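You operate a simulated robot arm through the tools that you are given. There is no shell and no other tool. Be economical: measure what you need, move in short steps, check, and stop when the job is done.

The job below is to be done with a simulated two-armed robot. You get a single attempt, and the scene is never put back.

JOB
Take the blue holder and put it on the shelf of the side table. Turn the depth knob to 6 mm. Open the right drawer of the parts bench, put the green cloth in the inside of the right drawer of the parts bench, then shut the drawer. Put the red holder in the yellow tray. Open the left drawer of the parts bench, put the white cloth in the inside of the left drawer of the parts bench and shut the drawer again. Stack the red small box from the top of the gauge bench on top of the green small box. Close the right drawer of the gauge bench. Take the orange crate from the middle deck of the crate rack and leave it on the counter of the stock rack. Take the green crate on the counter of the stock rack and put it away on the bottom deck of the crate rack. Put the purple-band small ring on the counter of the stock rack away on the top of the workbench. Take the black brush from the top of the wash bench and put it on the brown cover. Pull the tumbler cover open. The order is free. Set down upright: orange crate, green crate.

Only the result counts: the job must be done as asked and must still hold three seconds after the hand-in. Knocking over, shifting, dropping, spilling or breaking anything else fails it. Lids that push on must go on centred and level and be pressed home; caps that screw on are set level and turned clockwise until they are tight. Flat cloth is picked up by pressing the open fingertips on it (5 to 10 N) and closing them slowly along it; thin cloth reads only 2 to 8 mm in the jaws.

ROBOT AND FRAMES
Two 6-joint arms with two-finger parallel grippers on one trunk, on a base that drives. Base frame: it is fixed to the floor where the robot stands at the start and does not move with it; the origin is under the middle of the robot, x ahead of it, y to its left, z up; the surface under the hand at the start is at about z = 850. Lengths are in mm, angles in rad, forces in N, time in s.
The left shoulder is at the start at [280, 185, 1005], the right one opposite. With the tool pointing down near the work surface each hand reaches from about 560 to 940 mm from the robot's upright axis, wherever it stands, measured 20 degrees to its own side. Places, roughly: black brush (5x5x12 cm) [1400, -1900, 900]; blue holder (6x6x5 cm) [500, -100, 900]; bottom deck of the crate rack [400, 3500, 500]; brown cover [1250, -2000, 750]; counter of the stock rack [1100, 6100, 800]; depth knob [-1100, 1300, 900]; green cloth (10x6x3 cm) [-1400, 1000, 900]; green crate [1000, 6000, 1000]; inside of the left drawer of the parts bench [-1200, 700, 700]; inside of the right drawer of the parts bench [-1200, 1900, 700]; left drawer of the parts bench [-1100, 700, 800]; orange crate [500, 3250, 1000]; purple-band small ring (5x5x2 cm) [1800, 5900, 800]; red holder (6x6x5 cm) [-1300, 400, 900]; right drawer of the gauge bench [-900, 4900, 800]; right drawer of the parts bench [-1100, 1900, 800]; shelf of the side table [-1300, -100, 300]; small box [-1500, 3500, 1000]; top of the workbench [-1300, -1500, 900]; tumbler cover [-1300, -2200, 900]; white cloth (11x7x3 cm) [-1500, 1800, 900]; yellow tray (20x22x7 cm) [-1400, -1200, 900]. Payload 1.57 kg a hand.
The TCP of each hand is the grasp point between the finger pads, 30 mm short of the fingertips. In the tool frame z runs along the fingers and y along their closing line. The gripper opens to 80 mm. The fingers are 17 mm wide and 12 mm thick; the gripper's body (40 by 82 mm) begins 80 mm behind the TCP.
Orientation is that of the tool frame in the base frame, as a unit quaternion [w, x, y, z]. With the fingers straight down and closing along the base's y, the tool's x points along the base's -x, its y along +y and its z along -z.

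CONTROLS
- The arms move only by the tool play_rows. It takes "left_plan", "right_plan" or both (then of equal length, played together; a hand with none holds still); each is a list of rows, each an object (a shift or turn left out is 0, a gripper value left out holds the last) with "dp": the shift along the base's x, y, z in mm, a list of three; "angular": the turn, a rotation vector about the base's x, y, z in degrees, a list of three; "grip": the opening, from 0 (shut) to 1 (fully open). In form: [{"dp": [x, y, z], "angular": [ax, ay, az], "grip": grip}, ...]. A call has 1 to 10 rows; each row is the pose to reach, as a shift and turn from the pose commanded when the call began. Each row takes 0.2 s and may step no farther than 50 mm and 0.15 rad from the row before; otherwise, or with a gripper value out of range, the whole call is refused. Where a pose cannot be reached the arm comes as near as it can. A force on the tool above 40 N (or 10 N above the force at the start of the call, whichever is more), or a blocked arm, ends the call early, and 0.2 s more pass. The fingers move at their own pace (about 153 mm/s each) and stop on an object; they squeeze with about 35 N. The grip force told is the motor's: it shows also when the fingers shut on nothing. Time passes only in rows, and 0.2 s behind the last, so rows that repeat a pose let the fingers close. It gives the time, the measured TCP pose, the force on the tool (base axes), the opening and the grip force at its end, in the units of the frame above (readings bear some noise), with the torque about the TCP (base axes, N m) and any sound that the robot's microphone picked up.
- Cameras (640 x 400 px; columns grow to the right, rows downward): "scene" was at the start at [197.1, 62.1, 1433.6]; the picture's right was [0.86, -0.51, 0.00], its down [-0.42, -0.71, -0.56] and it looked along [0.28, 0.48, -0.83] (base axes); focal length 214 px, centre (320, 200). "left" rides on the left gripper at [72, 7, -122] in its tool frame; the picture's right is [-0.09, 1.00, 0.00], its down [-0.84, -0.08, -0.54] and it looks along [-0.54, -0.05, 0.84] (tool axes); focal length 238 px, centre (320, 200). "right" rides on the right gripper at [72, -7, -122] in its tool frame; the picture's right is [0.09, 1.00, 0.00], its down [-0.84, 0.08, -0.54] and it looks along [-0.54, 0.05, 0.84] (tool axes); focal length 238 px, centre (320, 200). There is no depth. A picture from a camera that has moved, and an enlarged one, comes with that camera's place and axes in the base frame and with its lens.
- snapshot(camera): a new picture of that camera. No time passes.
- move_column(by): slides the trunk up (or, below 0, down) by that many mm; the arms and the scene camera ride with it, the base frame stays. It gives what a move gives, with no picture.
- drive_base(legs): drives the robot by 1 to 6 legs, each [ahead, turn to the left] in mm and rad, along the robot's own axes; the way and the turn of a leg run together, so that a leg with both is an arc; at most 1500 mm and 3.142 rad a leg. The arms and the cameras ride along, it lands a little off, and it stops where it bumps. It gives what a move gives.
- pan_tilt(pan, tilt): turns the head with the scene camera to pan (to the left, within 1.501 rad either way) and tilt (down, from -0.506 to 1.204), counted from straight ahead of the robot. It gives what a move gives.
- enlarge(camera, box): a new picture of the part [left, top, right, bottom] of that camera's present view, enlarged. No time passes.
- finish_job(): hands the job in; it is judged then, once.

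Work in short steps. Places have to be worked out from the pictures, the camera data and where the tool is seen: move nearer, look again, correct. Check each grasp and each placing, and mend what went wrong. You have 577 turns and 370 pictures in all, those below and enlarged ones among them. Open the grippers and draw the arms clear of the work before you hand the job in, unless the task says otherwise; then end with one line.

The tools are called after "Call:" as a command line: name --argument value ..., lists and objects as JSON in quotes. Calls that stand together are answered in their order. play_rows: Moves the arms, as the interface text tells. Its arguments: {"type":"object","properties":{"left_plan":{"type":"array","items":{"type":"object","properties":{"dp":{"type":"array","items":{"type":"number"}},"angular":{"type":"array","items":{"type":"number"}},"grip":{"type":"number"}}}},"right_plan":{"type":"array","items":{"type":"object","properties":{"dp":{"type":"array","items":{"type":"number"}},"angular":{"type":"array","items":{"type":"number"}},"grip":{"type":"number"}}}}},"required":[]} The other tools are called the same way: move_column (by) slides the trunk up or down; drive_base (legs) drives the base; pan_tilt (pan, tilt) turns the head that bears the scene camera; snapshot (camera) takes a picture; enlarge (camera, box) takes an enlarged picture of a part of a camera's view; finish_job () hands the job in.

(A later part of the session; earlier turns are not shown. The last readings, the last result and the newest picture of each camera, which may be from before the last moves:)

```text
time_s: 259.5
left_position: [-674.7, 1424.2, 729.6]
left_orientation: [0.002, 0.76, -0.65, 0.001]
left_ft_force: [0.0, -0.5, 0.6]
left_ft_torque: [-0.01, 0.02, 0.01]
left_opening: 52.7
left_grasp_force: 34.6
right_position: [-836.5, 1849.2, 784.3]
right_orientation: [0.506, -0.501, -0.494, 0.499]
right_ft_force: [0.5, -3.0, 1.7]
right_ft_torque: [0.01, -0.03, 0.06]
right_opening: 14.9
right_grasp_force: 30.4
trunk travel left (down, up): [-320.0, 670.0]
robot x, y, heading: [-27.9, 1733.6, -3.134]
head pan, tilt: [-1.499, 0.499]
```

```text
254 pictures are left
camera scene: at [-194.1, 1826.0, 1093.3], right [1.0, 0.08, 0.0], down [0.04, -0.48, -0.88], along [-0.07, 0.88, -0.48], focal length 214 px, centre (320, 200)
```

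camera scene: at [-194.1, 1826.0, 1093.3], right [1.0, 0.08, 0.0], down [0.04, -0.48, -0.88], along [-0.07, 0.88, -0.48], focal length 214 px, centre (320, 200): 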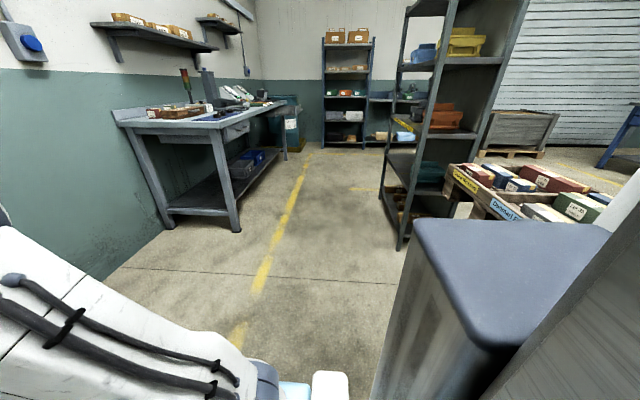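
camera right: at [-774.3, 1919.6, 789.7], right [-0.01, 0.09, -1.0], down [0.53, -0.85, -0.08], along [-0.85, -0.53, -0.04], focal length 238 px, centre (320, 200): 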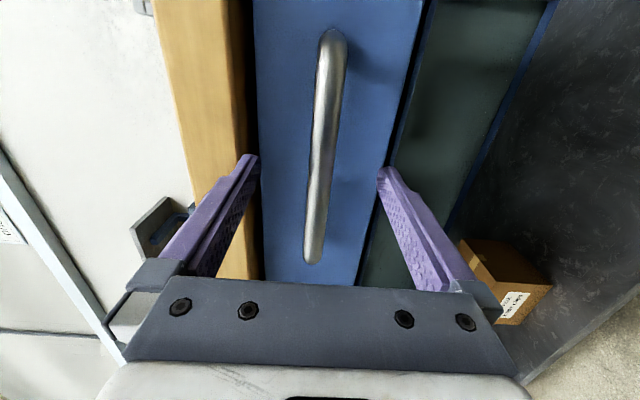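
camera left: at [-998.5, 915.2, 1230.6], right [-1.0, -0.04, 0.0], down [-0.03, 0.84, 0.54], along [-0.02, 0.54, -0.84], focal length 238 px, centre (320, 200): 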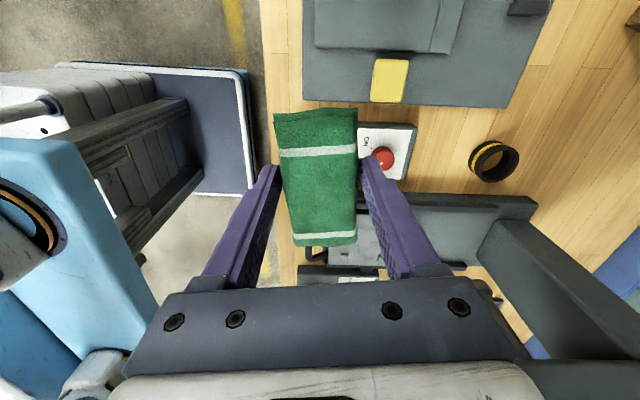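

Behind is clear at this y (bench ends at y≈1260, trolley starts beyond y≈2400). I pull the drawer 170 mm further.

Call:
drive_base --legs '[[-170, 0]]'

Call:
pan_tilt --pan -0.1 --tilt 0.75

Call:
snapshot --camera "scene"

```text
time_s: 261.1
left_position: [-562.6, 1465.8, 729.6]
left_orientation: [0.002, 0.745, -0.667, -0.001]
left_ft_force: [-0.1, 1.5, -1.1]
left_ft_torque: [-0.04, 0.03, -0.01]
left_opening: 52.8
left_grasp_force: 35.3
right_position: [-709.4, 1890.7, 784.1]
right_orientation: [0.515, -0.508, -0.487, 0.491]
right_ft_force: [-1.9, 1.6, 0.0]
right_ft_torque: [-0.21, 0.01, -0.95]
right_opening: 14.9
right_grasp_force: 31.3
trunk travel left (down, up): [-320.0, 670.0]
robot x, y, heading: [97.5, 1778.6, 3.024]
head pan, tilt: [-1.499, 0.499]
stopped in leg 1: the robot was blocked; the commanded pose is now the measured one
```

```text
time_s: 262.6
left_position: [-563.4, 1465.9, 729.0]
left_orientation: [0.002, 0.745, -0.667, -0.001]
left_ft_force: [-0.3, -1.2, -0.3]
left_ft_torque: [-0.01, -0.01, 0.01]
left_opening: 52.7
left_grasp_force: 35.3
right_position: [-709.3, 1889.8, 784.3]
right_orientation: [0.515, -0.507, -0.488, 0.489]
right_ft_force: [-0.1, -1.6, 0.6]
right_ft_torque: [-0.19, -0.03, 0.56]
right_opening: 14.8
right_grasp_force: 30.6
trunk travel left (down, up): [-320.0, 670.0]
robot x, y, heading: [94.7, 1780.2, 3.024]
head pan, tilt: [-0.099, 0.75]
```

```text
253 pictures are left
camera scene: at [-142.3, 1817.9, 1071.3], right [0.22, 0.98, 0.0], down [0.67, -0.15, -0.73], along [-0.71, 0.16, -0.68], focal length 214 px, centre (320, 200)
```

scene: 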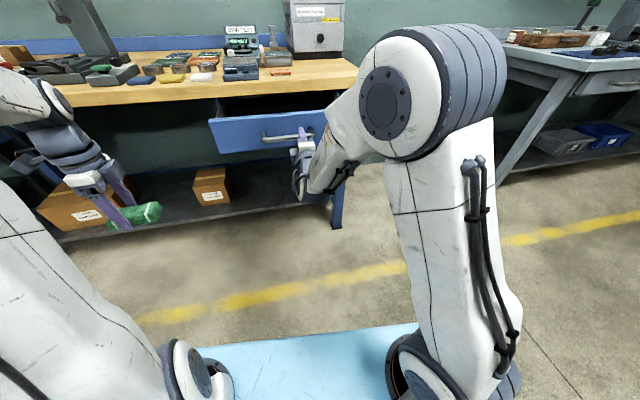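

The base bumped something at its left rear and stopped; the drawer is open ~190 mm, which is enough. I release the handle and draw the right hand back.

Call:
play_rows --right_plan '[{"grip": 0.6}, {"grip": 1}, {"dp": [20, 0, 0]}, {"dp": [50, 0, 0]}, {"dp": [70, 20, 0]}, {"dp": [75, 60, 0]}]'

Call:
snapshot --camera "scene"

```text
time_s: 264.0
left_position: [-563.0, 1466.1, 731.1]
left_orientation: [0.002, 0.744, -0.668, -0.001]
left_ft_force: [-0.6, 0.5, 0.7]
left_ft_torque: [0.01, -0.01, -0.01]
left_opening: 53.0
left_grasp_force: 34.6
right_position: [-634.5, 1949.7, 785.4]
right_orientation: [0.514, -0.508, -0.487, 0.491]
right_ft_force: [0.8, -0.4, -0.1]
right_ft_torque: [-0.04, 0.01, 0.0]
right_opening: 80.0
right_grasp_force: 0.0
trunk travel left (down, up): [-320.0, 670.0]
robot x, y, heading: [96.8, 1781.7, 3.029]
head pan, tilt: [-0.099, 0.75]
```

```text
252 pictures are left
camera scene: at [-142.4, 1817.8, 1071.3], right [0.22, 0.98, 0.0], down [0.67, -0.15, -0.73], along [-0.71, 0.16, -0.68], focal length 214 px, centre (320, 200)
```

scene: 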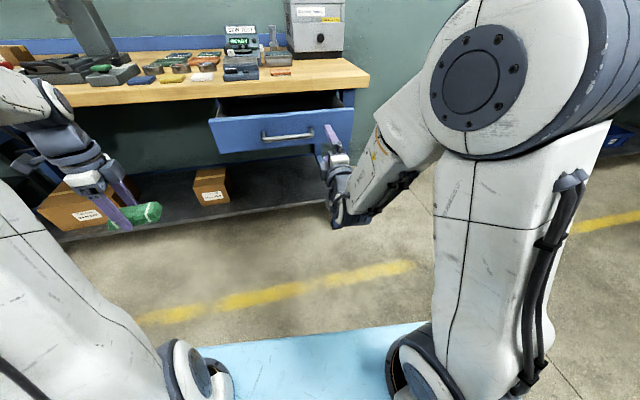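

Drawer is open. I raise the trunk, drive forward 200 mm (away from the bump), then square the heading.

Call:
move_column --by 380

Call:
play_rows --right_plan '[{"dp": [0, 40, 0]}, {"dp": [0, 80, 0]}, {"dp": [0, 120, 0]}]'

Call:
drive_base --legs '[[190, 0], [0, 0.11]]'

Call:
snapshot --camera "scene"

```text
time_s: 267.7
left_position: [-563.4, 1465.3, 1109.1]
left_orientation: [0.002, 0.745, -0.667, 0.0]
left_ft_force: [0.0, 0.2, -0.2]
left_ft_torque: [0.0, -0.03, 0.0]
left_opening: 52.9
left_grasp_force: 34.7
right_position: [-634.1, 1949.2, 1165.0]
right_orientation: [0.515, -0.507, -0.488, 0.49]
right_ft_force: [-0.5, -0.7, -0.3]
right_ft_torque: [-0.01, 0.01, 0.02]
right_opening: 80.1
right_grasp_force: 0.1
trunk travel left (down, up): [-700.0, 290.0]
robot x, y, heading: [99.6, 1785.1, 3.023]
head pan, tilt: [-0.099, 0.75]
```

```text
time_s: 268.5
left_position: [-562.5, 1466.2, 1111.4]
left_orientation: [0.002, 0.745, -0.667, -0.001]
left_ft_force: [-0.1, -0.4, -0.5]
left_ft_torque: [-0.02, 0.02, -0.02]
left_opening: 52.6
left_grasp_force: 35.0
right_position: [-629.2, 1957.7, 1169.1]
right_orientation: [0.517, -0.508, -0.486, 0.488]
right_ft_force: [0.2, 0.6, -0.6]
right_ft_torque: [0.0, -0.03, 0.0]
right_opening: 80.1
right_grasp_force: 0.0
right hand out of reach, approached as far as the arm can: row 1, 2, 3
trunk travel left (down, up): [-700.0, 290.0]
robot x, y, heading: [99.6, 1781.3, 3.022]
head pan, tilt: [-0.099, 0.75]
```

```text
time_s: 270.6
left_position: [-714.9, 1417.6, 1109.4]
left_orientation: [0.002, 0.781, -0.625, 0.0]
left_ft_force: [0.7, -0.7, 0.0]
left_ft_torque: [-0.02, -0.01, 0.02]
left_opening: 52.6
left_grasp_force: 35.1
right_position: [-836.1, 1897.1, 1168.3]
right_orientation: [0.488, -0.481, -0.514, 0.517]
right_ft_force: [-0.2, 0.0, 0.3]
right_ft_torque: [0.0, -0.01, -0.04]
right_opening: 79.7
right_grasp_force: 0.0
trunk travel left (down, up): [-700.0, 290.0]
robot x, y, heading: [-96.8, 1803.8, 3.13]
head pan, tilt: [-0.099, 0.75]
```

```text
251 pictures are left
camera scene: at [-336.4, 1813.9, 1451.3], right [0.11, 0.99, 0.0], down [0.68, -0.07, -0.73], along [-0.73, 0.08, -0.68], focal length 214 px, centre (320, 200)
```

scene: 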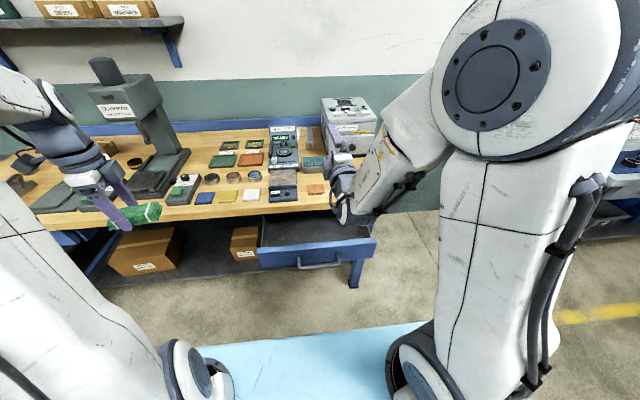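

The drawer interior spans x≈-920..-775, y≈1660..2040. I bring the left hand with the cloth over [-845,1740].

Call:
play_rows --left_plan '[{"dp": [-14, 35, 0]}, {"dp": [-28, 75, 0]}, {"dp": [-42, 115, 0]}, {"dp": [-56, 155, 0]}, {"dp": [-70, 195, 0]}, {"dp": [-85, 235, 0]}, {"dp": [-100, 275, 0]}, {"dp": [-130, 312, 0]}]'

Call:
snapshot --camera "left"

Call:
snapshot --camera "scene"

```text
time_s: 272.4
left_position: [-845.7, 1732.3, 1109.0]
left_orientation: [0.001, 0.782, -0.624, -0.001]
left_ft_force: [-0.5, 0.0, -0.3]
left_ft_torque: [0.01, -0.03, 0.02]
left_opening: 52.7
left_grasp_force: 35.2
right_position: [-835.9, 1896.8, 1169.2]
right_orientation: [0.488, -0.48, -0.514, 0.517]
right_ft_force: [0.1, -0.6, 0.3]
right_ft_torque: [0.01, -0.02, -0.05]
right_opening: 80.0
right_grasp_force: 0.0
trunk travel left (down, up): [-700.0, 290.0]
robot x, y, heading: [-93.1, 1801.5, 3.132]
head pan, tilt: [-0.099, 0.75]
```

```text
250 pictures are left
camera left: at [-835.6, 1661.8, 1230.7], right [-0.99, -0.13, 0.0], down [-0.11, 0.83, 0.54], along [-0.07, 0.54, -0.84], focal length 238 px, centre (320, 200)
```

left: 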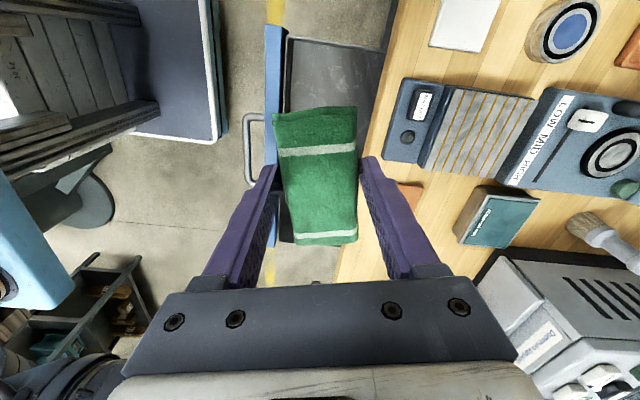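

```text
249 pictures are left
camera scene: at [-336.1, 1813.4, 1451.3], right [0.11, 0.99, 0.0], down [0.68, -0.07, -0.73], along [-0.73, 0.08, -0.68], focal length 214 px, centre (320, 200)
```

scene: 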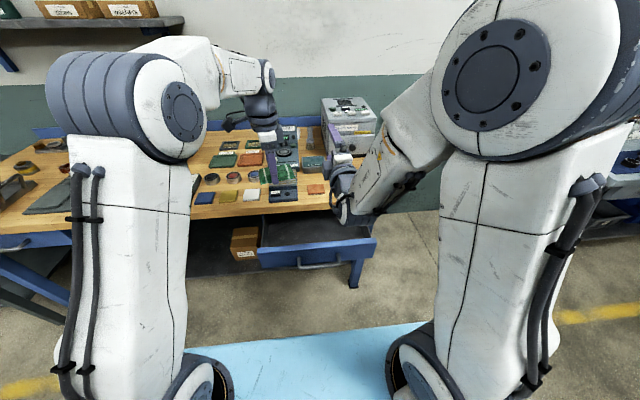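

The opening between drawer front and bench edge is x≈-914..-790. I align the yaw, centre on x=-852 and lower to z≈900.

Call:
play_rows --left_plan '[{"dp": [-4, 5, -20], "angular": [0, 0, -6]}, {"dp": [-7, 10, -60], "angular": [0, 0, -12]}, {"dp": [-7, 10, -105], "angular": [0, 0, -12.6]}, {"dp": [-7, 10, -150], "angular": [0, 0, -12.6]}, {"dp": [-7, 10, -195], "angular": [0, 0, -12.6]}]'

Call:
snapshot --camera "left"

```text
time_s: 273.6
left_position: [-853.7, 1738.6, 914.0]
left_orientation: [0.003, 0.708, -0.707, -0.001]
left_ft_force: [0.7, 0.5, -0.4]
left_ft_torque: [0.01, 0.0, 0.05]
left_opening: 52.6
left_grasp_force: 34.6
right_position: [-835.8, 1897.4, 1169.9]
right_orientation: [0.488, -0.48, -0.514, 0.516]
right_ft_force: [0.2, -0.8, 0.6]
right_ft_torque: [0.02, -0.02, 0.0]
right_opening: 79.9
right_grasp_force: 0.0
trunk travel left (down, up): [-700.0, 290.0]
robot x, y, heading: [-98.1, 1801.3, 3.137]
head pan, tilt: [-0.099, 0.75]
```

```text
248 pictures are left
camera left: at [-859.3, 1667.8, 1035.9], right [-1.0, 0.09, 0.0], down [0.08, 0.84, 0.54], along [0.05, 0.54, -0.84], focal length 238 px, centre (320, 200)
```

left: 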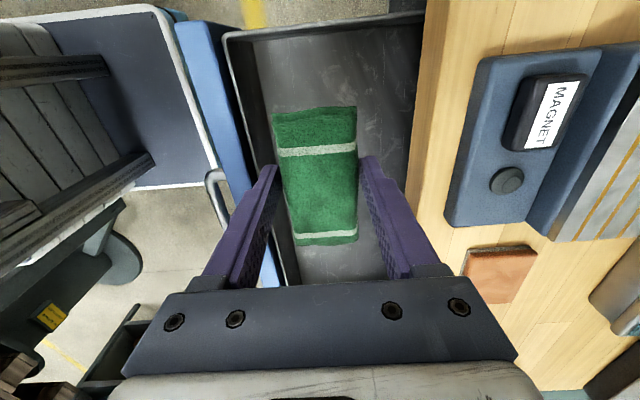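

Clear on both sides. I lower into the drawer, slowly near the end.

Call:
play_rows --left_plan '[{"dp": [0, 0, -40]}, {"dp": [0, 0, -80]}, {"dp": [0, 0, -110]}, {"dp": [0, 0, -125]}, {"dp": [0, 0, -135]}, {"dp": [0, 0, -143]}, {"dp": [0, 0, -150]}]'

```text
time_s: 275.3
left_position: [-858.5, 1740.5, 772.3]
left_orientation: [0.006, 0.707, -0.707, -0.007]
left_ft_force: [-2.1, -1.7, 15.2]
left_ft_torque: [-0.06, -0.49, -0.06]
left_opening: 52.6
left_grasp_force: 34.8
right_position: [-835.8, 1896.3, 1168.9]
right_orientation: [0.488, -0.481, -0.513, 0.517]
right_ft_force: [0.4, 0.1, -0.3]
right_ft_torque: [0.01, 0.01, -0.01]
right_opening: 80.2
right_grasp_force: 0.0
trunk travel left (down, up): [-700.0, 290.0]
robot x, y, heading: [-96.4, 1803.5, 3.132]
head pan, tilt: [-0.099, 0.75]
stopped in row 7 (left hand): the force on the tool passed its limit at 44 N (the readings are from after the stop); the commanded pose is now the measured one
```

Contact at z=772; I look to be sure it is the drawer floor.

Call:
snapshot --camera "left"

Call:
enlarge --camera "scene" --box '[220, 150, 400, 280]'

```text
247 pictures are left
camera left: at [-862.9, 1668.5, 892.8], right [-1.0, 0.09, 0.02], down [0.09, 0.84, 0.54], along [0.03, 0.54, -0.84], focal length 238 px, centre (320, 200)
```

left: 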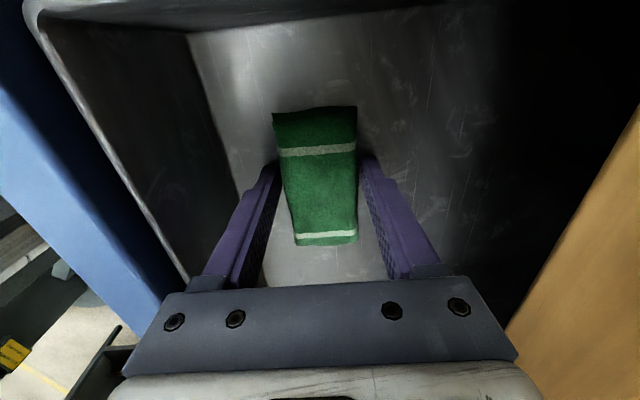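

```text
3.08 times, centred on (310, 215) of scene
camera zoom: at [-335.8, 1813.5, 1451.5], right [0.11, 0.99, 0.0], down [0.68, -0.07, -0.73], along [-0.73, 0.08, -0.68], focal length 660 px, centre (351, 154)
```

zoom: 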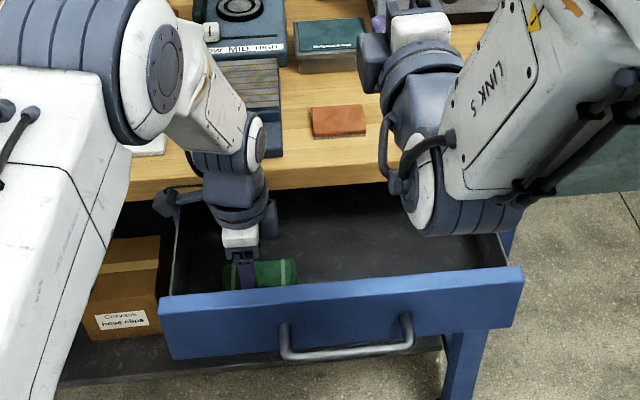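

Cloth is on the drawer floor. I open partly and rise straight up.

Call:
play_rows --left_plan '[{"dp": [2, 0, 2], "grip": 0.8}, {"dp": [2, 0, 2], "grip": 0.8}, {"dp": [2, 0, 30]}, {"dp": [2, 0, 75]}, {"dp": [2, 0, 120]}, {"dp": [2, 0, 165]}, {"dp": [2, 0, 210]}, {"dp": [2, 0, 255]}, {"dp": [2, -10, 300]}, {"dp": [2, -40, 330]}]'

Call:
snapshot --camera "left"

```text
time_s: 277.5
left_position: [-856.2, 1700.5, 1100.6]
left_orientation: [0.004, 0.707, -0.707, -0.004]
left_ft_force: [-0.7, 0.2, 0.3]
left_ft_torque: [-0.02, -0.04, -0.03]
left_opening: 64.0
left_grasp_force: 0.0
right_position: [-836.2, 1897.7, 1169.0]
right_orientation: [0.488, -0.481, -0.513, 0.517]
right_ft_force: [0.2, 0.0, -0.2]
right_ft_torque: [-0.05, 0.01, 0.02]
right_opening: 80.0
right_grasp_force: 0.0
trunk travel left (down, up): [-700.0, 290.0]
robot x, y, heading: [-95.0, 1803.2, 3.136]
head pan, tilt: [-0.099, 0.75]
```

```text
245 pictures are left
camera left: at [-862.2, 1628.1, 1221.4], right [-1.0, 0.09, 0.01], down [0.08, 0.84, 0.54], along [0.04, 0.54, -0.84], focal length 238 px, centre (320, 200)
```

left: 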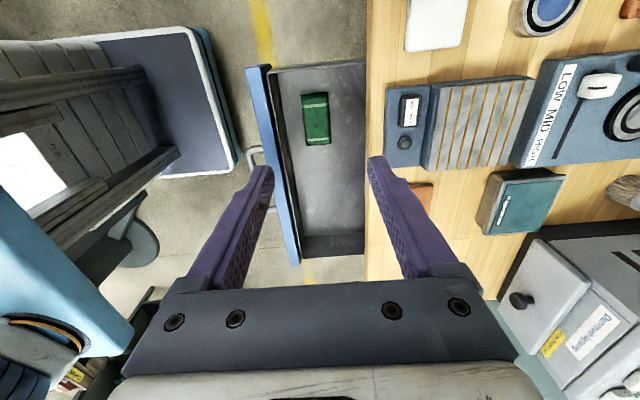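

The cloth lies in the drawer. I turn the right hand back to fingers-down; it will push the drawer shut by its bar.

Call:
play_rows --right_plan '[{"angular": [-4.9, -4.9, -4.9], "grip": 0}, {"angular": [-9.8, -9.8, -9.8]}, {"angular": [-14.7, -14.7, -14.7]}, {"angular": [-19.6, -19.6, -19.6]}, {"angular": [-24.5, -24.5, -24.5]}, {"angular": [-29.4, -29.4, -29.4]}, {"angular": [-34.3, -34.3, -34.3]}, {"angular": [-39.2, -39.2, -39.2]}, {"angular": [-44.1, -44.1, -44.1]}, {"angular": [-49, -49, -49]}]'

Call:
play_rows --right_plan '[{"angular": [-4.8, -4.8, -4.8]}, {"angular": [-9.6, -9.6, -9.6]}, {"angular": [-14.4, -14.4, -14.4]}, {"angular": [-19.2, -19.2, -19.2]}, {"angular": [-20.3, -20.3, -20.3]}]'

```text
time_s: 279.7
left_position: [-857.1, 1698.5, 1099.5]
left_orientation: [0.004, 0.708, -0.706, -0.004]
left_ft_force: [0.7, 0.6, 0.5]
left_ft_torque: [0.0, 0.02, -0.01]
left_opening: 63.7
left_grasp_force: 0.1
right_position: [-836.6, 1896.5, 1167.8]
right_orientation: [-0.173, 0.947, 0.181, -0.203]
right_ft_force: [0.6, 0.2, 0.4]
right_ft_torque: [0.0, -0.01, 0.01]
right_opening: 0.0
right_grasp_force: 21.2
trunk travel left (down, up): [-700.0, 290.0]
robot x, y, heading: [-94.6, 1799.5, 3.128]
head pan, tilt: [-0.099, 0.75]
```

```text
time_s: 280.9
left_position: [-857.2, 1699.0, 1099.8]
left_orientation: [0.005, 0.708, -0.706, -0.004]
left_ft_force: [0.0, -0.2, -0.3]
left_ft_torque: [0.01, -0.02, -0.02]
left_opening: 64.0
left_grasp_force: 0.0
right_position: [-836.3, 1895.9, 1169.0]
right_orientation: [-0.005, 1.0, 0.001, -0.03]
right_ft_force: [1.1, -0.7, 0.0]
right_ft_torque: [-0.01, 0.0, 0.0]
right_opening: 0.0
right_grasp_force: 21.5
trunk travel left (down, up): [-700.0, 290.0]
robot x, y, heading: [-96.5, 1802.8, 3.132]
head pan, tilt: [-0.099, 0.75]
```

I level the hand and bring it in front of the drawer bar (x≈-690, y≈1852), then lower.

Call:
play_rows --right_plan '[{"dp": [40, -10, 0], "angular": [-0.6, -3.4, 0]}, {"dp": [80, -20, 0], "angular": [-0.6, -3.4, 0]}, {"dp": [115, -35, 0], "angular": [-0.6, -3.4, 0]}, {"dp": [150, -44, 0], "angular": [-0.6, -3.4, 0]}, {"dp": [150, -44, -45], "angular": [-0.6, -3.4, 0]}, {"dp": [150, -44, -90], "angular": [-0.6, -3.4, 0]}, {"dp": [150, -44, -135], "angular": [-0.6, -3.4, 0]}, {"dp": [150, -44, -180], "angular": [-0.6, -3.4, 0]}, {"dp": [150, -44, -225], "angular": [-0.6, -3.4, 0]}]'

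Call:
snapshot --camera "right"

Call:
snapshot --camera "scene"

```text
time_s: 282.9
left_position: [-857.0, 1699.9, 1098.7]
left_orientation: [0.005, 0.708, -0.706, -0.004]
left_ft_force: [0.4, -1.2, -0.6]
left_ft_torque: [0.0, 0.02, 0.03]
left_opening: 64.1
left_grasp_force: 0.0
right_position: [-686.2, 1853.7, 943.3]
right_orientation: [0.0, 1.0, 0.002, -0.001]
right_ft_force: [0.5, -0.4, -0.1]
right_ft_torque: [0.01, 0.01, 0.02]
right_opening: 0.0
right_grasp_force: 20.8
trunk travel left (down, up): [-700.0, 290.0]
robot x, y, heading: [-93.8, 1802.0, 3.139]
head pan, tilt: [-0.099, 0.75]
```

```text
244 pictures are left
camera right: at [-614.9, 1861.4, 1065.6], right [0.1, -1.0, 0.0], down [-0.84, -0.08, 0.54], along [-0.54, -0.05, -0.84], focal length 238 px, centre (320, 200)
```

right: 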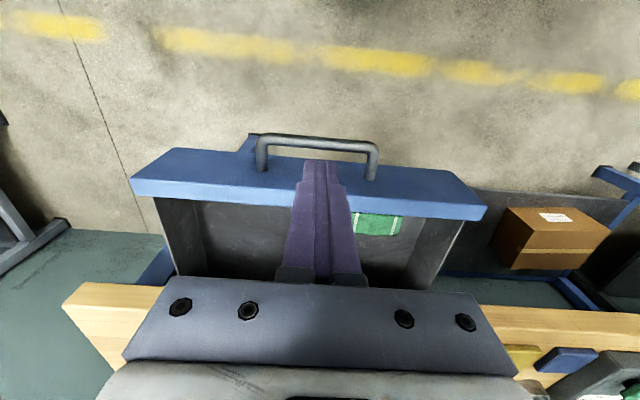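

```text
243 pictures are left
camera scene: at [-336.2, 1813.7, 1451.3], right [0.11, 0.99, 0.0], down [0.68, -0.07, -0.73], along [-0.73, 0.08, -0.68], focal length 214 px, centre (320, 200)
```

scene: 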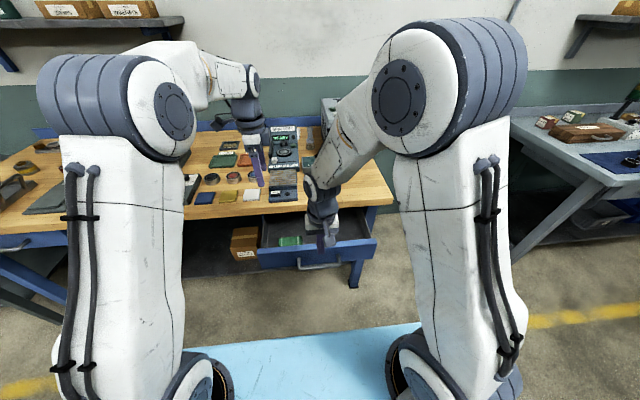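

The bar is at x≈-716, just ahead of the fingers. I lower to z≈800 and begin pushing.

Call:
play_rows --right_plan '[{"dp": [2, 0, -45]}, {"dp": [2, 0, -90]}, {"dp": [2, 0, -130]}, {"dp": [2, 0, -143]}, {"dp": [-20, 0, -143]}, {"dp": [-50, 0, -143]}, {"dp": [-85, 0, -143]}, {"dp": [-120, 0, -143]}]'

Call:
snapshot --camera "right"

```text
time_s: 284.7
left_position: [-856.6, 1700.0, 1099.3]
left_orientation: [0.005, 0.709, -0.706, -0.005]
left_ft_force: [-0.2, 0.3, 0.2]
left_ft_torque: [-0.02, 0.0, 0.03]
left_opening: 64.2
left_grasp_force: 0.1
right_position: [-805.9, 1852.7, 800.9]
right_orientation: [0.001, 1.0, 0.001, 0.0]
right_ft_force: [-0.5, 0.1, 0.4]
right_ft_torque: [-0.01, 0.06, 0.01]
right_opening: 0.1
right_grasp_force: 21.2
trunk travel left (down, up): [-700.0, 290.0]
robot x, y, heading: [-95.2, 1799.9, 3.137]
head pan, tilt: [-0.099, 0.75]
```

```text
242 pictures are left
camera right: at [-735.0, 1859.7, 922.9], right [0.1, -1.0, 0.0], down [-0.84, -0.08, 0.54], along [-0.54, -0.05, -0.84], focal length 238 px, centre (320, 200)
```

right: 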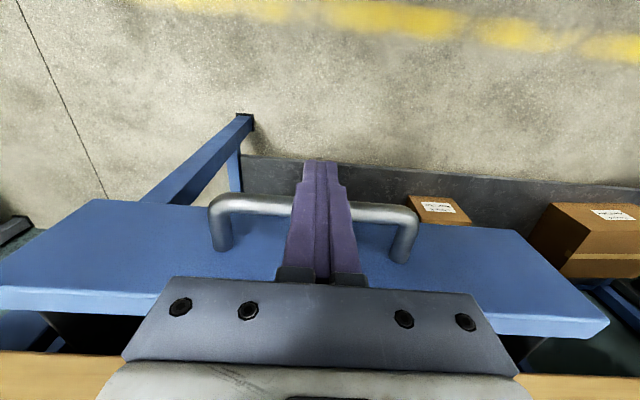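

The drawer is moving in. I push the rest of the way.

Call:
play_rows --right_plan '[{"dp": [-30, 0, 0]}, {"dp": [-60, 0, 0]}, {"dp": [-75, 0, 0]}, {"dp": [-83, 0, 0]}, {"dp": [-89, 0, 0]}, {"dp": [-94, 0, 0]}, {"dp": [-98, 0, 0]}]'

Call:
snapshot --camera "right"

Call:
enlarge --camera "scene" --box '[220, 150, 420, 290]'

```text
time_s: 286.1
left_position: [-856.5, 1700.9, 1100.1]
left_orientation: [-0.005, -0.707, 0.707, 0.005]
left_ft_force: [0.1, 0.8, -0.5]
left_ft_torque: [-0.03, -0.02, 0.01]
left_opening: 63.9
left_grasp_force: 0.1
right_position: [-891.0, 1852.8, 801.0]
right_orientation: [-0.003, 1.0, 0.002, 0.01]
right_ft_force: [9.6, 1.8, 16.3]
right_ft_torque: [-0.02, -0.27, -0.11]
right_opening: 0.0
right_grasp_force: 21.8
trunk travel left (down, up): [-700.0, 290.0]
robot x, y, heading: [-93.9, 1802.5, 3.135]
head pan, tilt: [-0.099, 0.75]
stopped in row 6 (right hand): the force on the tool passed its limit at 47 N (the readings are from after the stop); the commanded pose is now the measured one
```

```text
241 pictures are left
camera right: at [-821.3, 1859.8, 924.5], right [0.1, -1.0, 0.0], down [-0.85, -0.08, 0.53], along [-0.52, -0.05, -0.85], focal length 238 px, centre (320, 200)
```

right: 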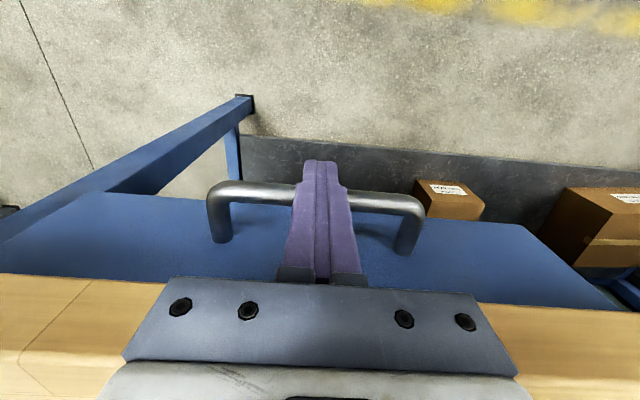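

```text
2.86 times, centred on (320, 220) of scene
camera zoom: at [-334.8, 1813.7, 1451.8], right [0.11, 0.99, 0.0], down [0.68, -0.07, -0.73], along [-0.73, 0.08, -0.68], focal length 613 px, centre (320, 143)
```

zoom: 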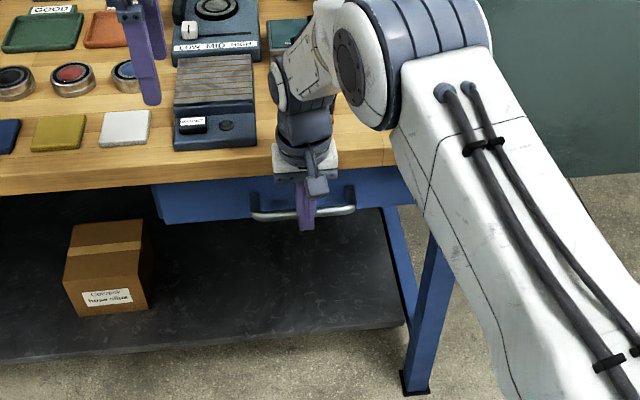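

Stopped at TCP x=-891 with a force peak; it may be fully shut. I back off, and compare the drawer front with the bench.

Call:
play_rows --right_plan '[{"dp": [40, 0, 0]}, {"dp": [80, 0, 0]}, {"dp": [120, 0, 0]}, {"dp": [160, 0, 20]}, {"dp": [180, 10, 60]}]'

Call:
snapshot --camera "right"

Call:
enlarge --camera "scene" --box '[220, 150, 420, 290]'

```text
time_s: 287.2
left_position: [-858.2, 1699.4, 1099.6]
left_orientation: [0.003, 0.708, -0.706, -0.004]
left_ft_force: [-0.4, 0.0, -0.5]
left_ft_torque: [-0.03, -0.02, -0.03]
left_opening: 64.5
left_grasp_force: 0.1
right_position: [-711.5, 1862.5, 859.4]
right_orientation: [-0.001, 1.0, 0.003, 0.01]
right_ft_force: [-0.5, 0.7, 0.3]
right_ft_torque: [0.0, 0.02, 0.02]
right_opening: 0.0
right_grasp_force: 21.0
trunk travel left (down, up): [-700.0, 290.0]
robot x, y, heading: [-97.1, 1800.8, 3.134]
head pan, tilt: [-0.099, 0.75]
```

```text
239 pictures are left
camera right: at [-642.0, 1870.3, 982.7], right [0.1, -1.0, 0.0], down [-0.85, -0.08, 0.53], along [-0.52, -0.05, -0.85], focal length 238 px, centre (320, 200)
```

right: 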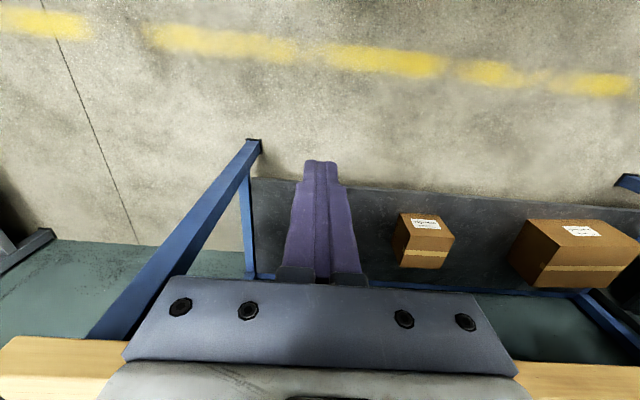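

```text
2.86 times, centred on (320, 220) of scene
camera zoom: at [-336.5, 1813.5, 1451.2], right [0.11, 0.99, 0.0], down [0.68, -0.07, -0.73], along [-0.73, 0.08, -0.68], focal length 613 px, centre (320, 143)
```

zoom: 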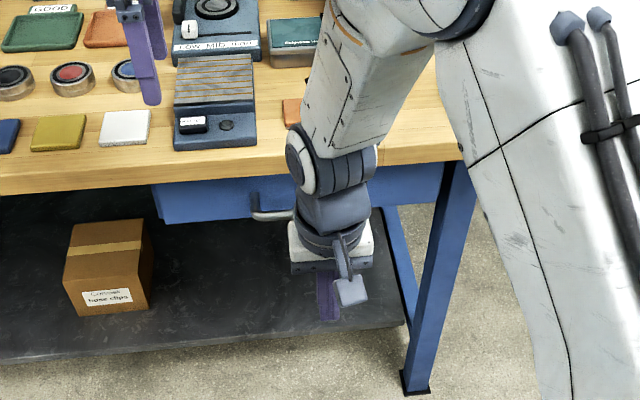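

The bar is back where it was when shut. Now the white cloth, near [-1470,1815] by the wall; I raise the right hand and look at that area.

Call:
play_rows --right_plan '[{"dp": [0, 0, 45], "grip": 1, "angular": [0, 0, 0]}, {"dp": [0, 0, 90], "angular": [0, 1.1, 0]}, {"dp": [0, 0, 135], "angular": [0, 1.1, 0]}, {"dp": [-10, 0, 180], "angular": [0, 1.1, 0]}, {"dp": [-30, 0, 225], "angular": [0, 1.1, 0]}, {"dp": [-70, 0, 250], "angular": [0, 1.1, 0]}, {"dp": [-110, 0, 260], "angular": [0, 1.1, 0]}, {"dp": [-155, 0, 260], "angular": [0, 1.1, 0]}]'

Call:
snapshot --camera "right"

Call:
pan_tilt --pan 0 --tilt 0.5

Call:
snapshot --camera "scene"

```text
time_s: 289.1
left_position: [-856.0, 1700.1, 1099.1]
left_orientation: [-0.004, -0.707, 0.707, 0.005]
left_ft_force: [0.0, 1.4, 0.7]
left_ft_torque: [-0.01, 0.02, 0.02]
left_opening: 63.9
left_grasp_force: 0.0
right_position: [-867.3, 1864.4, 1120.7]
right_orientation: [-0.001, 1.0, 0.003, 0.0]
right_ft_force: [-0.2, 0.1, 0.4]
right_ft_torque: [0.0, 0.01, 0.0]
right_opening: 80.3
right_grasp_force: 0.0
trunk travel left (down, up): [-700.0, 290.0]
robot x, y, heading: [-95.1, 1797.5, 3.136]
head pan, tilt: [-0.099, 0.75]
```

```text
237 pictures are left
camera right: at [-795.6, 1871.6, 1242.5], right [0.1, -1.0, 0.0], down [-0.84, -0.08, 0.54], along [-0.54, -0.05, -0.84], focal length 238 px, centre (320, 200)
```

right: 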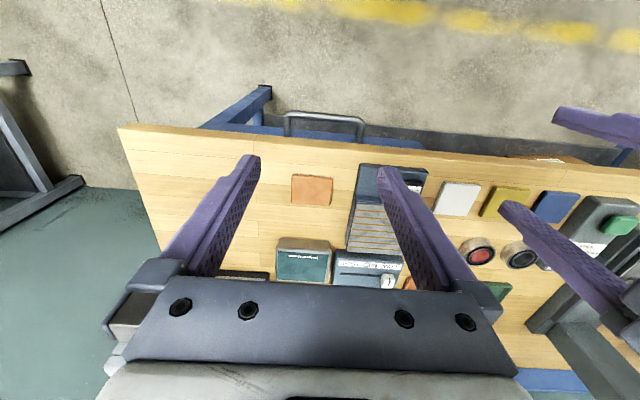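

```text
time_s: 289.8
left_position: [-857.6, 1699.3, 1098.7]
left_orientation: [0.004, 0.708, -0.706, -0.004]
left_ft_force: [0.7, -0.6, -0.6]
left_ft_torque: [-0.01, -0.01, -0.01]
left_opening: 63.6
left_grasp_force: 0.0
right_position: [-867.2, 1864.7, 1119.8]
right_orientation: [0.0, 1.0, 0.002, 0.0]
right_ft_force: [-0.2, 0.7, -0.7]
right_ft_torque: [0.01, -0.01, -0.06]
right_opening: 80.0
right_grasp_force: 0.0
trunk travel left (down, up): [-700.0, 290.0]
robot x, y, heading: [-96.2, 1804.6, 3.133]
head pan, tilt: [0.0, 0.499]
```

```text
236 pictures are left
camera scene: at [-344.8, 1805.5, 1473.2], right [0.01, 1.0, 0.0], down [0.48, 0.0, -0.88], along [-0.88, 0.01, -0.48], focal length 214 px, centre (320, 200)
```

scene: 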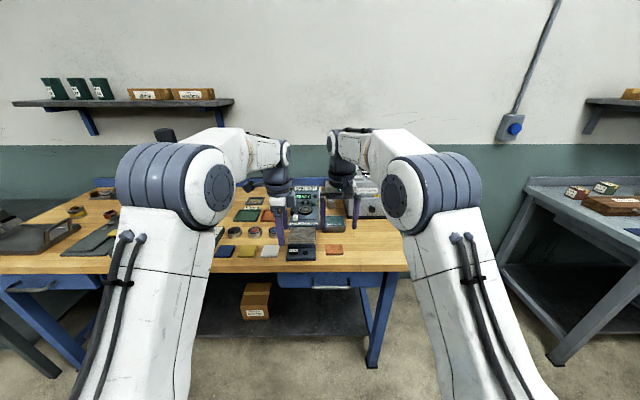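

The arms hide the corner. I bring the left hand back and square it, then shift the base to y≈1500.

Call:
play_rows --left_plan '[{"dp": [10, -15, 0], "angular": [0, 0, 8.5]}, {"dp": [25, -30, 0], "angular": [0, 0, 17]}, {"dp": [40, -45, 0], "angular": [0, 0, 25.5]}, {"dp": [55, -60, 0], "angular": [0, 0, 34]}, {"dp": [70, -75, 0], "angular": [0, 0, 42.5]}, {"dp": [85, -90, 0], "angular": [0, 0, 51]}, {"dp": [100, -105, 0], "angular": [0, 0, 59.5]}, {"dp": [115, -120, 0], "angular": [0, 0, 68]}, {"dp": [130, -135, 0], "angular": [0, 0, 76.5]}, {"dp": [140, -150, 0], "angular": [0, 0, 85]}]'

Call:
drive_base --legs '[[0, 1.571], [300, 0], [0, -1.571], [250, 0]]'

Call:
pan_tilt --pan -0.25 --tilt 0.5

Call:
snapshot --camera "scene"

Call:
snapshot --camera "right"

```text
time_s: 292.0
left_position: [-718.3, 1549.6, 1098.9]
left_orientation: [0.006, 0.999, -0.043, 0.0]
left_ft_force: [-0.4, 0.3, -0.7]
left_ft_torque: [0.03, -0.03, 0.0]
left_opening: 63.9
left_grasp_force: 0.1
right_position: [-867.2, 1864.4, 1120.0]
right_orientation: [-0.002, 1.0, 0.003, -0.001]
right_ft_force: [1.3, 0.2, -0.1]
right_ft_torque: [0.01, 0.01, -0.02]
right_opening: 79.8
right_grasp_force: 0.1
trunk travel left (down, up): [-700.0, 290.0]
robot x, y, heading: [-92.9, 1803.6, 3.135]
head pan, tilt: [0.0, 0.499]
```

```text
time_s: 303.0
left_position: [-987.5, 1274.2, 1098.4]
left_orientation: [0.006, 0.999, -0.053, 0.001]
left_ft_force: [-0.6, -0.7, 1.0]
left_ft_torque: [0.03, 0.04, -0.02]
left_opening: 64.1
left_grasp_force: 0.1
right_position: [-1131.1, 1591.5, 1119.3]
right_orientation: [-0.001, 1.0, -0.008, 0.0]
right_ft_force: [-0.1, 0.3, 0.0]
right_ft_torque: [0.0, -0.02, -0.01]
right_opening: 79.7
right_grasp_force: 0.0
trunk travel left (down, up): [-700.0, 290.0]
robot x, y, heading: [-361.6, 1515.8, 3.118]
head pan, tilt: [0.0, 0.499]
```

```text
time_s: 303.8
left_position: [-988.4, 1275.4, 1098.4]
left_orientation: [0.006, 0.999, -0.054, 0.0]
left_ft_force: [0.4, -0.4, 0.5]
left_ft_torque: [0.02, -0.01, -0.01]
left_opening: 64.1
left_grasp_force: 0.2
right_position: [-1131.0, 1591.2, 1120.3]
right_orientation: [-0.001, 1.0, -0.007, -0.001]
right_ft_force: [0.7, 0.0, 0.7]
right_ft_torque: [-0.02, -0.02, 0.04]
right_opening: 80.0
right_grasp_force: 0.1
trunk travel left (down, up): [-700.0, 290.0]
robot x, y, heading: [-358.4, 1515.8, 3.122]
head pan, tilt: [-0.25, 0.499]
```

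```text
235 pictures are left
camera scene: at [-606.7, 1544.8, 1473.2], right [0.27, 0.96, 0.0], down [0.46, -0.13, -0.88], along [-0.85, 0.24, -0.48], focal length 214 px, centre (320, 200)
```

scene: 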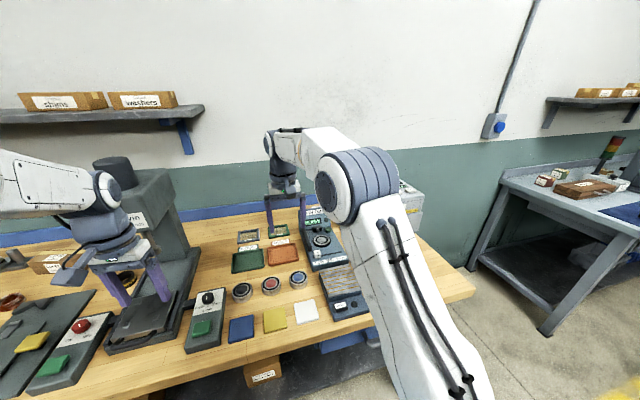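

```text
234 pictures are left
camera right: at [-1059.5, 1598.0, 1242.4], right [0.08, -1.0, 0.0], down [-0.84, -0.07, 0.54], along [-0.54, -0.04, -0.84], focal length 238 px, centre (320, 200)
```

right: 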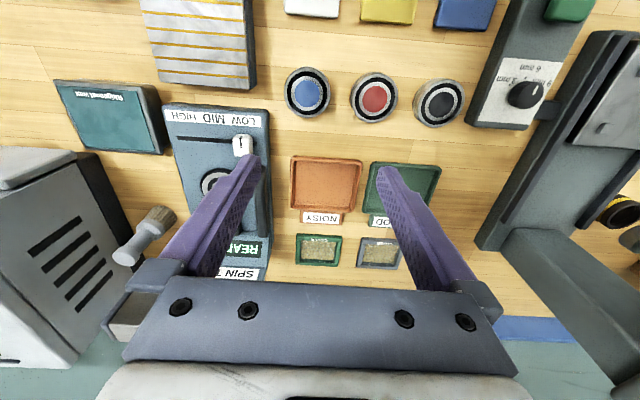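

The corner is hidden by the gripper; I move the hand a bit forward and right to see it.

Call:
play_rows --right_plan '[{"dp": [-20, 25, 15]}, {"dp": [-40, 55, 30]}, {"dp": [-60, 85, 40]}, {"dp": [-80, 115, 50]}, {"dp": [-90, 145, 60]}]'

Call:
snapshot --camera "right"

Call:
snapshot --camera "scene"

```text
time_s: 305.0
left_position: [-988.5, 1274.4, 1099.2]
left_orientation: [0.006, 0.999, -0.051, 0.0]
left_ft_force: [0.3, 0.6, -0.3]
left_ft_torque: [0.02, -0.02, 0.02]
left_opening: 63.9
left_grasp_force: 0.0
right_position: [-1190.3, 1721.6, 1165.9]
right_orientation: [-0.002, 1.0, -0.008, 0.0]
right_ft_force: [0.1, 0.0, -1.0]
right_ft_torque: [-0.03, 0.0, -0.02]
right_opening: 80.1
right_grasp_force: 0.1
right hand out of reach, approached as far as the arm can: row 4, 5
trunk travel left (down, up): [-700.0, 290.0]
robot x, y, heading: [-359.6, 1513.8, 3.114]
head pan, tilt: [-0.25, 0.499]
```

```text
233 pictures are left
camera right: at [-1117.9, 1727.6, 1288.0], right [0.08, -1.0, 0.0], down [-0.84, -0.07, 0.54], along [-0.54, -0.04, -0.84], focal length 238 px, centre (320, 200)
```

right: 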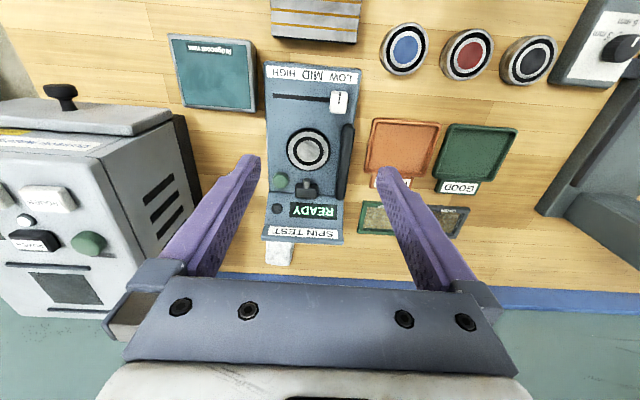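

```text
232 pictures are left
camera scene: at [-606.8, 1544.8, 1473.2], right [0.27, 0.96, 0.0], down [0.46, -0.13, -0.88], along [-0.85, 0.24, -0.48], focal length 214 px, centre (320, 200)
```

scene: 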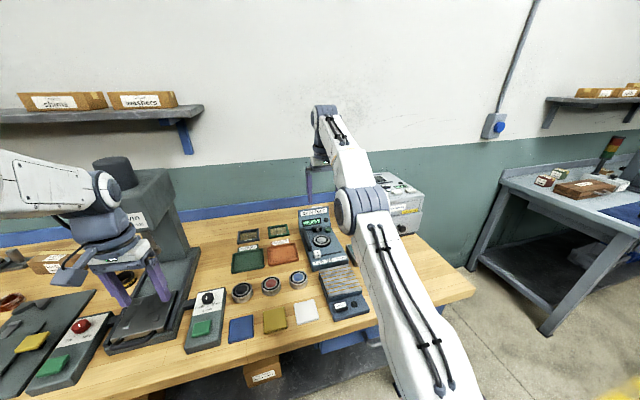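

The white cloth lies behind the spin tester at about [-1515,1790], 7 cm wide in y. It's far, so I'll drive close; first I tuck the left hand away from the press.

Call:
play_rows --left_plan '[{"dp": [28, -28, 0], "angular": [0, 0, 1]}, {"dp": [57, -57, 0], "angular": [0, 0, 2]}, {"dp": [85, -85, 0], "angular": [0, 0, 3]}, {"dp": [114, -114, 0], "angular": [0, 0, 4]}, {"dp": [142, -142, 0], "angular": [0, 0, 5]}, {"dp": [171, -171, 0], "angular": [0, 0, 5]}, {"dp": [200, -200, 0], "angular": [0, 0, 5]}, {"dp": [226, -229, 0], "angular": [0, 0, 5]}]'

Call:
drive_base --legs '[[0, -0.5], [190, 0], [0, 0.5]]'

Call:
snapshot --camera "scene"

Call:
snapshot --camera "right"

```text
time_s: 306.8
left_position: [-761.5, 1045.9, 1098.6]
left_orientation: [0.006, 1.0, -0.009, 0.0]
left_ft_force: [0.3, 0.3, -0.1]
left_ft_torque: [0.01, 0.04, -0.01]
left_opening: 63.9
left_grasp_force: 0.0
right_position: [-1190.8, 1721.5, 1166.2]
right_orientation: [-0.001, 1.0, -0.008, -0.002]
right_ft_force: [0.3, 0.0, -0.6]
right_ft_torque: [0.02, 0.0, 0.0]
right_opening: 80.1
right_grasp_force: 0.1
trunk travel left (down, up): [-700.0, 290.0]
robot x, y, heading: [-359.7, 1514.9, 3.116]
head pan, tilt: [-0.25, 0.499]
```

```text
time_s: 311.2
left_position: [-928.0, 1145.4, 1099.6]
left_orientation: [0.008, 1.0, -0.011, 0.001]
left_ft_force: [-0.1, 0.3, 0.0]
left_ft_torque: [-0.02, 0.04, 0.01]
left_opening: 64.0
left_grasp_force: 0.0
right_position: [-1354.1, 1820.7, 1165.7]
right_orientation: [-0.002, 1.0, -0.009, -0.001]
right_ft_force: [0.0, -0.1, -0.2]
right_ft_torque: [0.01, -0.04, 0.0]
right_opening: 80.0
right_grasp_force: 0.0
trunk travel left (down, up): [-700.0, 290.0]
robot x, y, heading: [-521.0, 1607.5, 3.116]
head pan, tilt: [-0.25, 0.499]
```

```text
231 pictures are left
camera scene: at [-770.9, 1642.0, 1473.2], right [0.27, 0.96, 0.0], down [0.46, -0.13, -0.88], along [-0.84, 0.24, -0.48], focal length 214 px, centre (320, 200)
```

scene: 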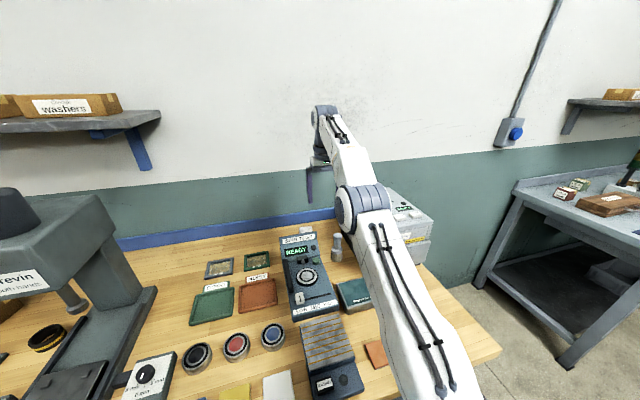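

```text
230 pictures are left
camera right: at [-1281.6, 1825.9, 1287.9], right [0.07, -1.0, 0.0], down [-0.84, -0.06, 0.54], along [-0.54, -0.04, -0.84], focal length 238 px, centre (320, 200)
```

right: 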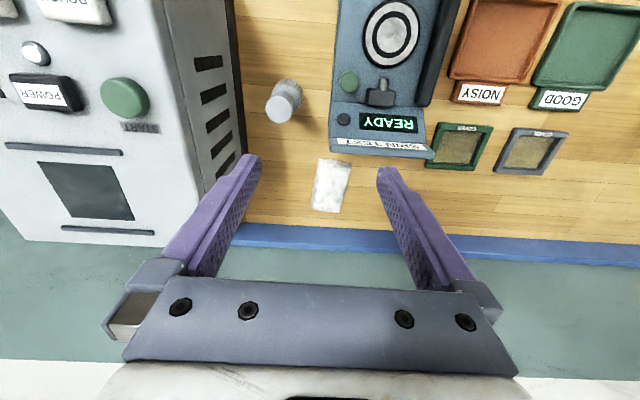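

The white cloth is fully visible: x from -1446 to -1551, y centre 1789. I drive 80 mm nearer and raise the trunk 100 mm for more reach.

Call:
drive_base --legs '[[80, 0]]'

Call:
move_column --by 100

Call:
play_rows --right_plan '[{"dp": [-20, -15, -40]}, {"dp": [-45, -30, -80]}, {"dp": [-55, -32, -120]}, {"dp": [-55, -32, -160]}]'

Call:
snapshot --camera "right"

```text
time_s: 312.3
left_position: [-1008.3, 1146.4, 1100.2]
left_orientation: [0.006, 1.0, -0.01, 0.0]
left_ft_force: [0.5, -0.2, 0.8]
left_ft_torque: [0.02, 0.01, -0.02]
left_opening: 63.9
left_grasp_force: 0.1
right_position: [-1435.1, 1820.8, 1167.1]
right_orientation: [-0.001, 1.0, -0.009, -0.001]
right_ft_force: [-0.3, 0.4, 0.4]
right_ft_torque: [0.03, 0.01, 0.0]
right_opening: 80.2
right_grasp_force: 0.1
trunk travel left (down, up): [-700.0, 290.0]
robot x, y, heading: [-606.1, 1615.2, 3.117]
head pan, tilt: [-0.25, 0.499]
```

```text
time_s: 313.6
left_position: [-1007.7, 1144.5, 1199.8]
left_orientation: [0.005, 1.0, -0.011, -0.001]
left_ft_force: [0.0, -0.3, 0.2]
left_ft_torque: [0.0, 0.01, 0.03]
left_opening: 64.0
left_grasp_force: 0.1
right_position: [-1436.0, 1819.5, 1266.2]
right_orientation: [-0.001, 1.0, -0.008, -0.001]
right_ft_force: [-0.3, -0.6, 0.1]
right_ft_torque: [0.02, -0.01, -0.02]
right_opening: 79.9
right_grasp_force: 0.0
trunk travel left (down, up): [-800.0, 190.0]
robot x, y, heading: [-603.4, 1614.8, 3.116]
head pan, tilt: [-0.25, 0.499]
```

```text
time_s: 314.6
left_position: [-1008.9, 1144.0, 1198.2]
left_orientation: [0.007, 1.0, -0.01, 0.0]
left_ft_force: [0.8, -0.6, 0.2]
left_ft_torque: [0.0, 0.0, 0.04]
left_opening: 64.0
left_grasp_force: 0.0
right_position: [-1490.0, 1788.7, 1104.8]
right_orientation: [-0.001, 1.0, -0.009, 0.0]
right_ft_force: [-0.2, -0.2, 0.1]
right_ft_torque: [0.02, -0.03, -0.01]
right_opening: 79.7
right_grasp_force: 0.0
right hand out of reach, approached as far as the arm can: row 2, 3
trunk travel left (down, up): [-800.0, 190.0]
robot x, y, heading: [-604.8, 1612.9, 3.12]
head pan, tilt: [-0.25, 0.499]
```

```text
229 pictures are left
camera right: at [-1417.6, 1794.1, 1226.8], right [0.07, -1.0, 0.0], down [-0.84, -0.06, 0.54], along [-0.54, -0.04, -0.84], focal length 238 px, centre (320, 200)
```

right: 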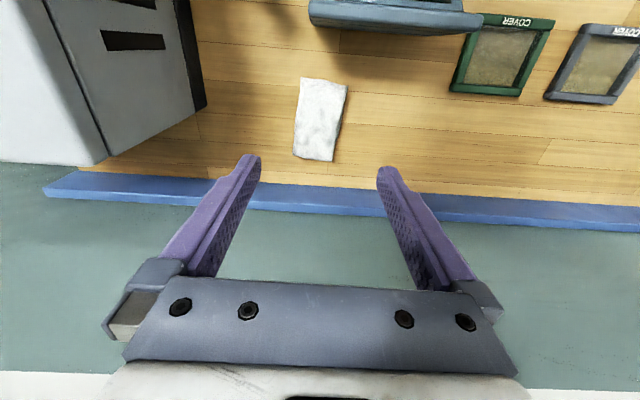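

Cloth centre is at [-1502,1789], turned ~5°. I turn the hand -5° and lower to z≈950.

Call:
play_rows --right_plan '[{"dp": [-3, 0, -40], "angular": [0, 0, -5]}, {"dp": [-6, 0, -80], "angular": [0, 0, -5]}, {"dp": [-8, 0, -120], "angular": [0, 0, -5]}, {"dp": [-8, 0, -155], "angular": [0, 0, -5]}]'

Call:
snapshot --camera "right"

```text
time_s: 315.6
left_position: [-1008.2, 1146.1, 1198.2]
left_orientation: [0.006, 1.0, -0.011, -0.001]
left_ft_force: [0.1, 0.1, 1.2]
left_ft_torque: [0.01, -0.03, 0.01]
left_opening: 64.0
left_grasp_force: 0.1
right_position: [-1496.3, 1788.5, 952.2]
right_orientation: [-0.001, 0.999, -0.053, -0.001]
right_ft_force: [0.4, 0.4, 0.3]
right_ft_torque: [-0.02, 0.0, 0.01]
right_opening: 79.7
right_grasp_force: 0.1
trunk travel left (down, up): [-800.0, 190.0]
robot x, y, heading: [-602.0, 1614.5, 3.117]
head pan, tilt: [-0.25, 0.499]
```

```text
228 pictures are left
camera right: at [-1424.2, 1788.2, 1074.6], right [-0.01, -1.0, 0.0], down [-0.84, 0.01, 0.54], along [-0.54, 0.01, -0.84], focal length 238 px, centre (320, 200)
```

right: 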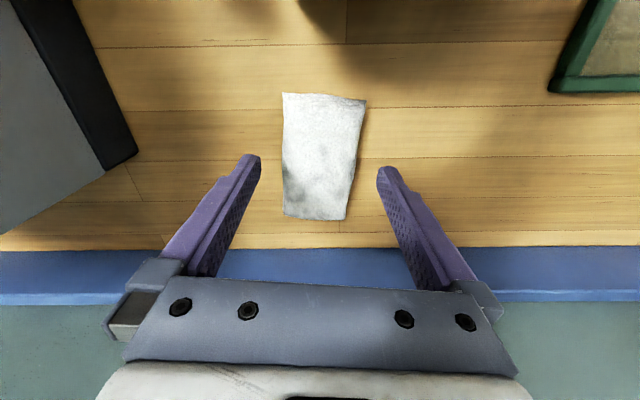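

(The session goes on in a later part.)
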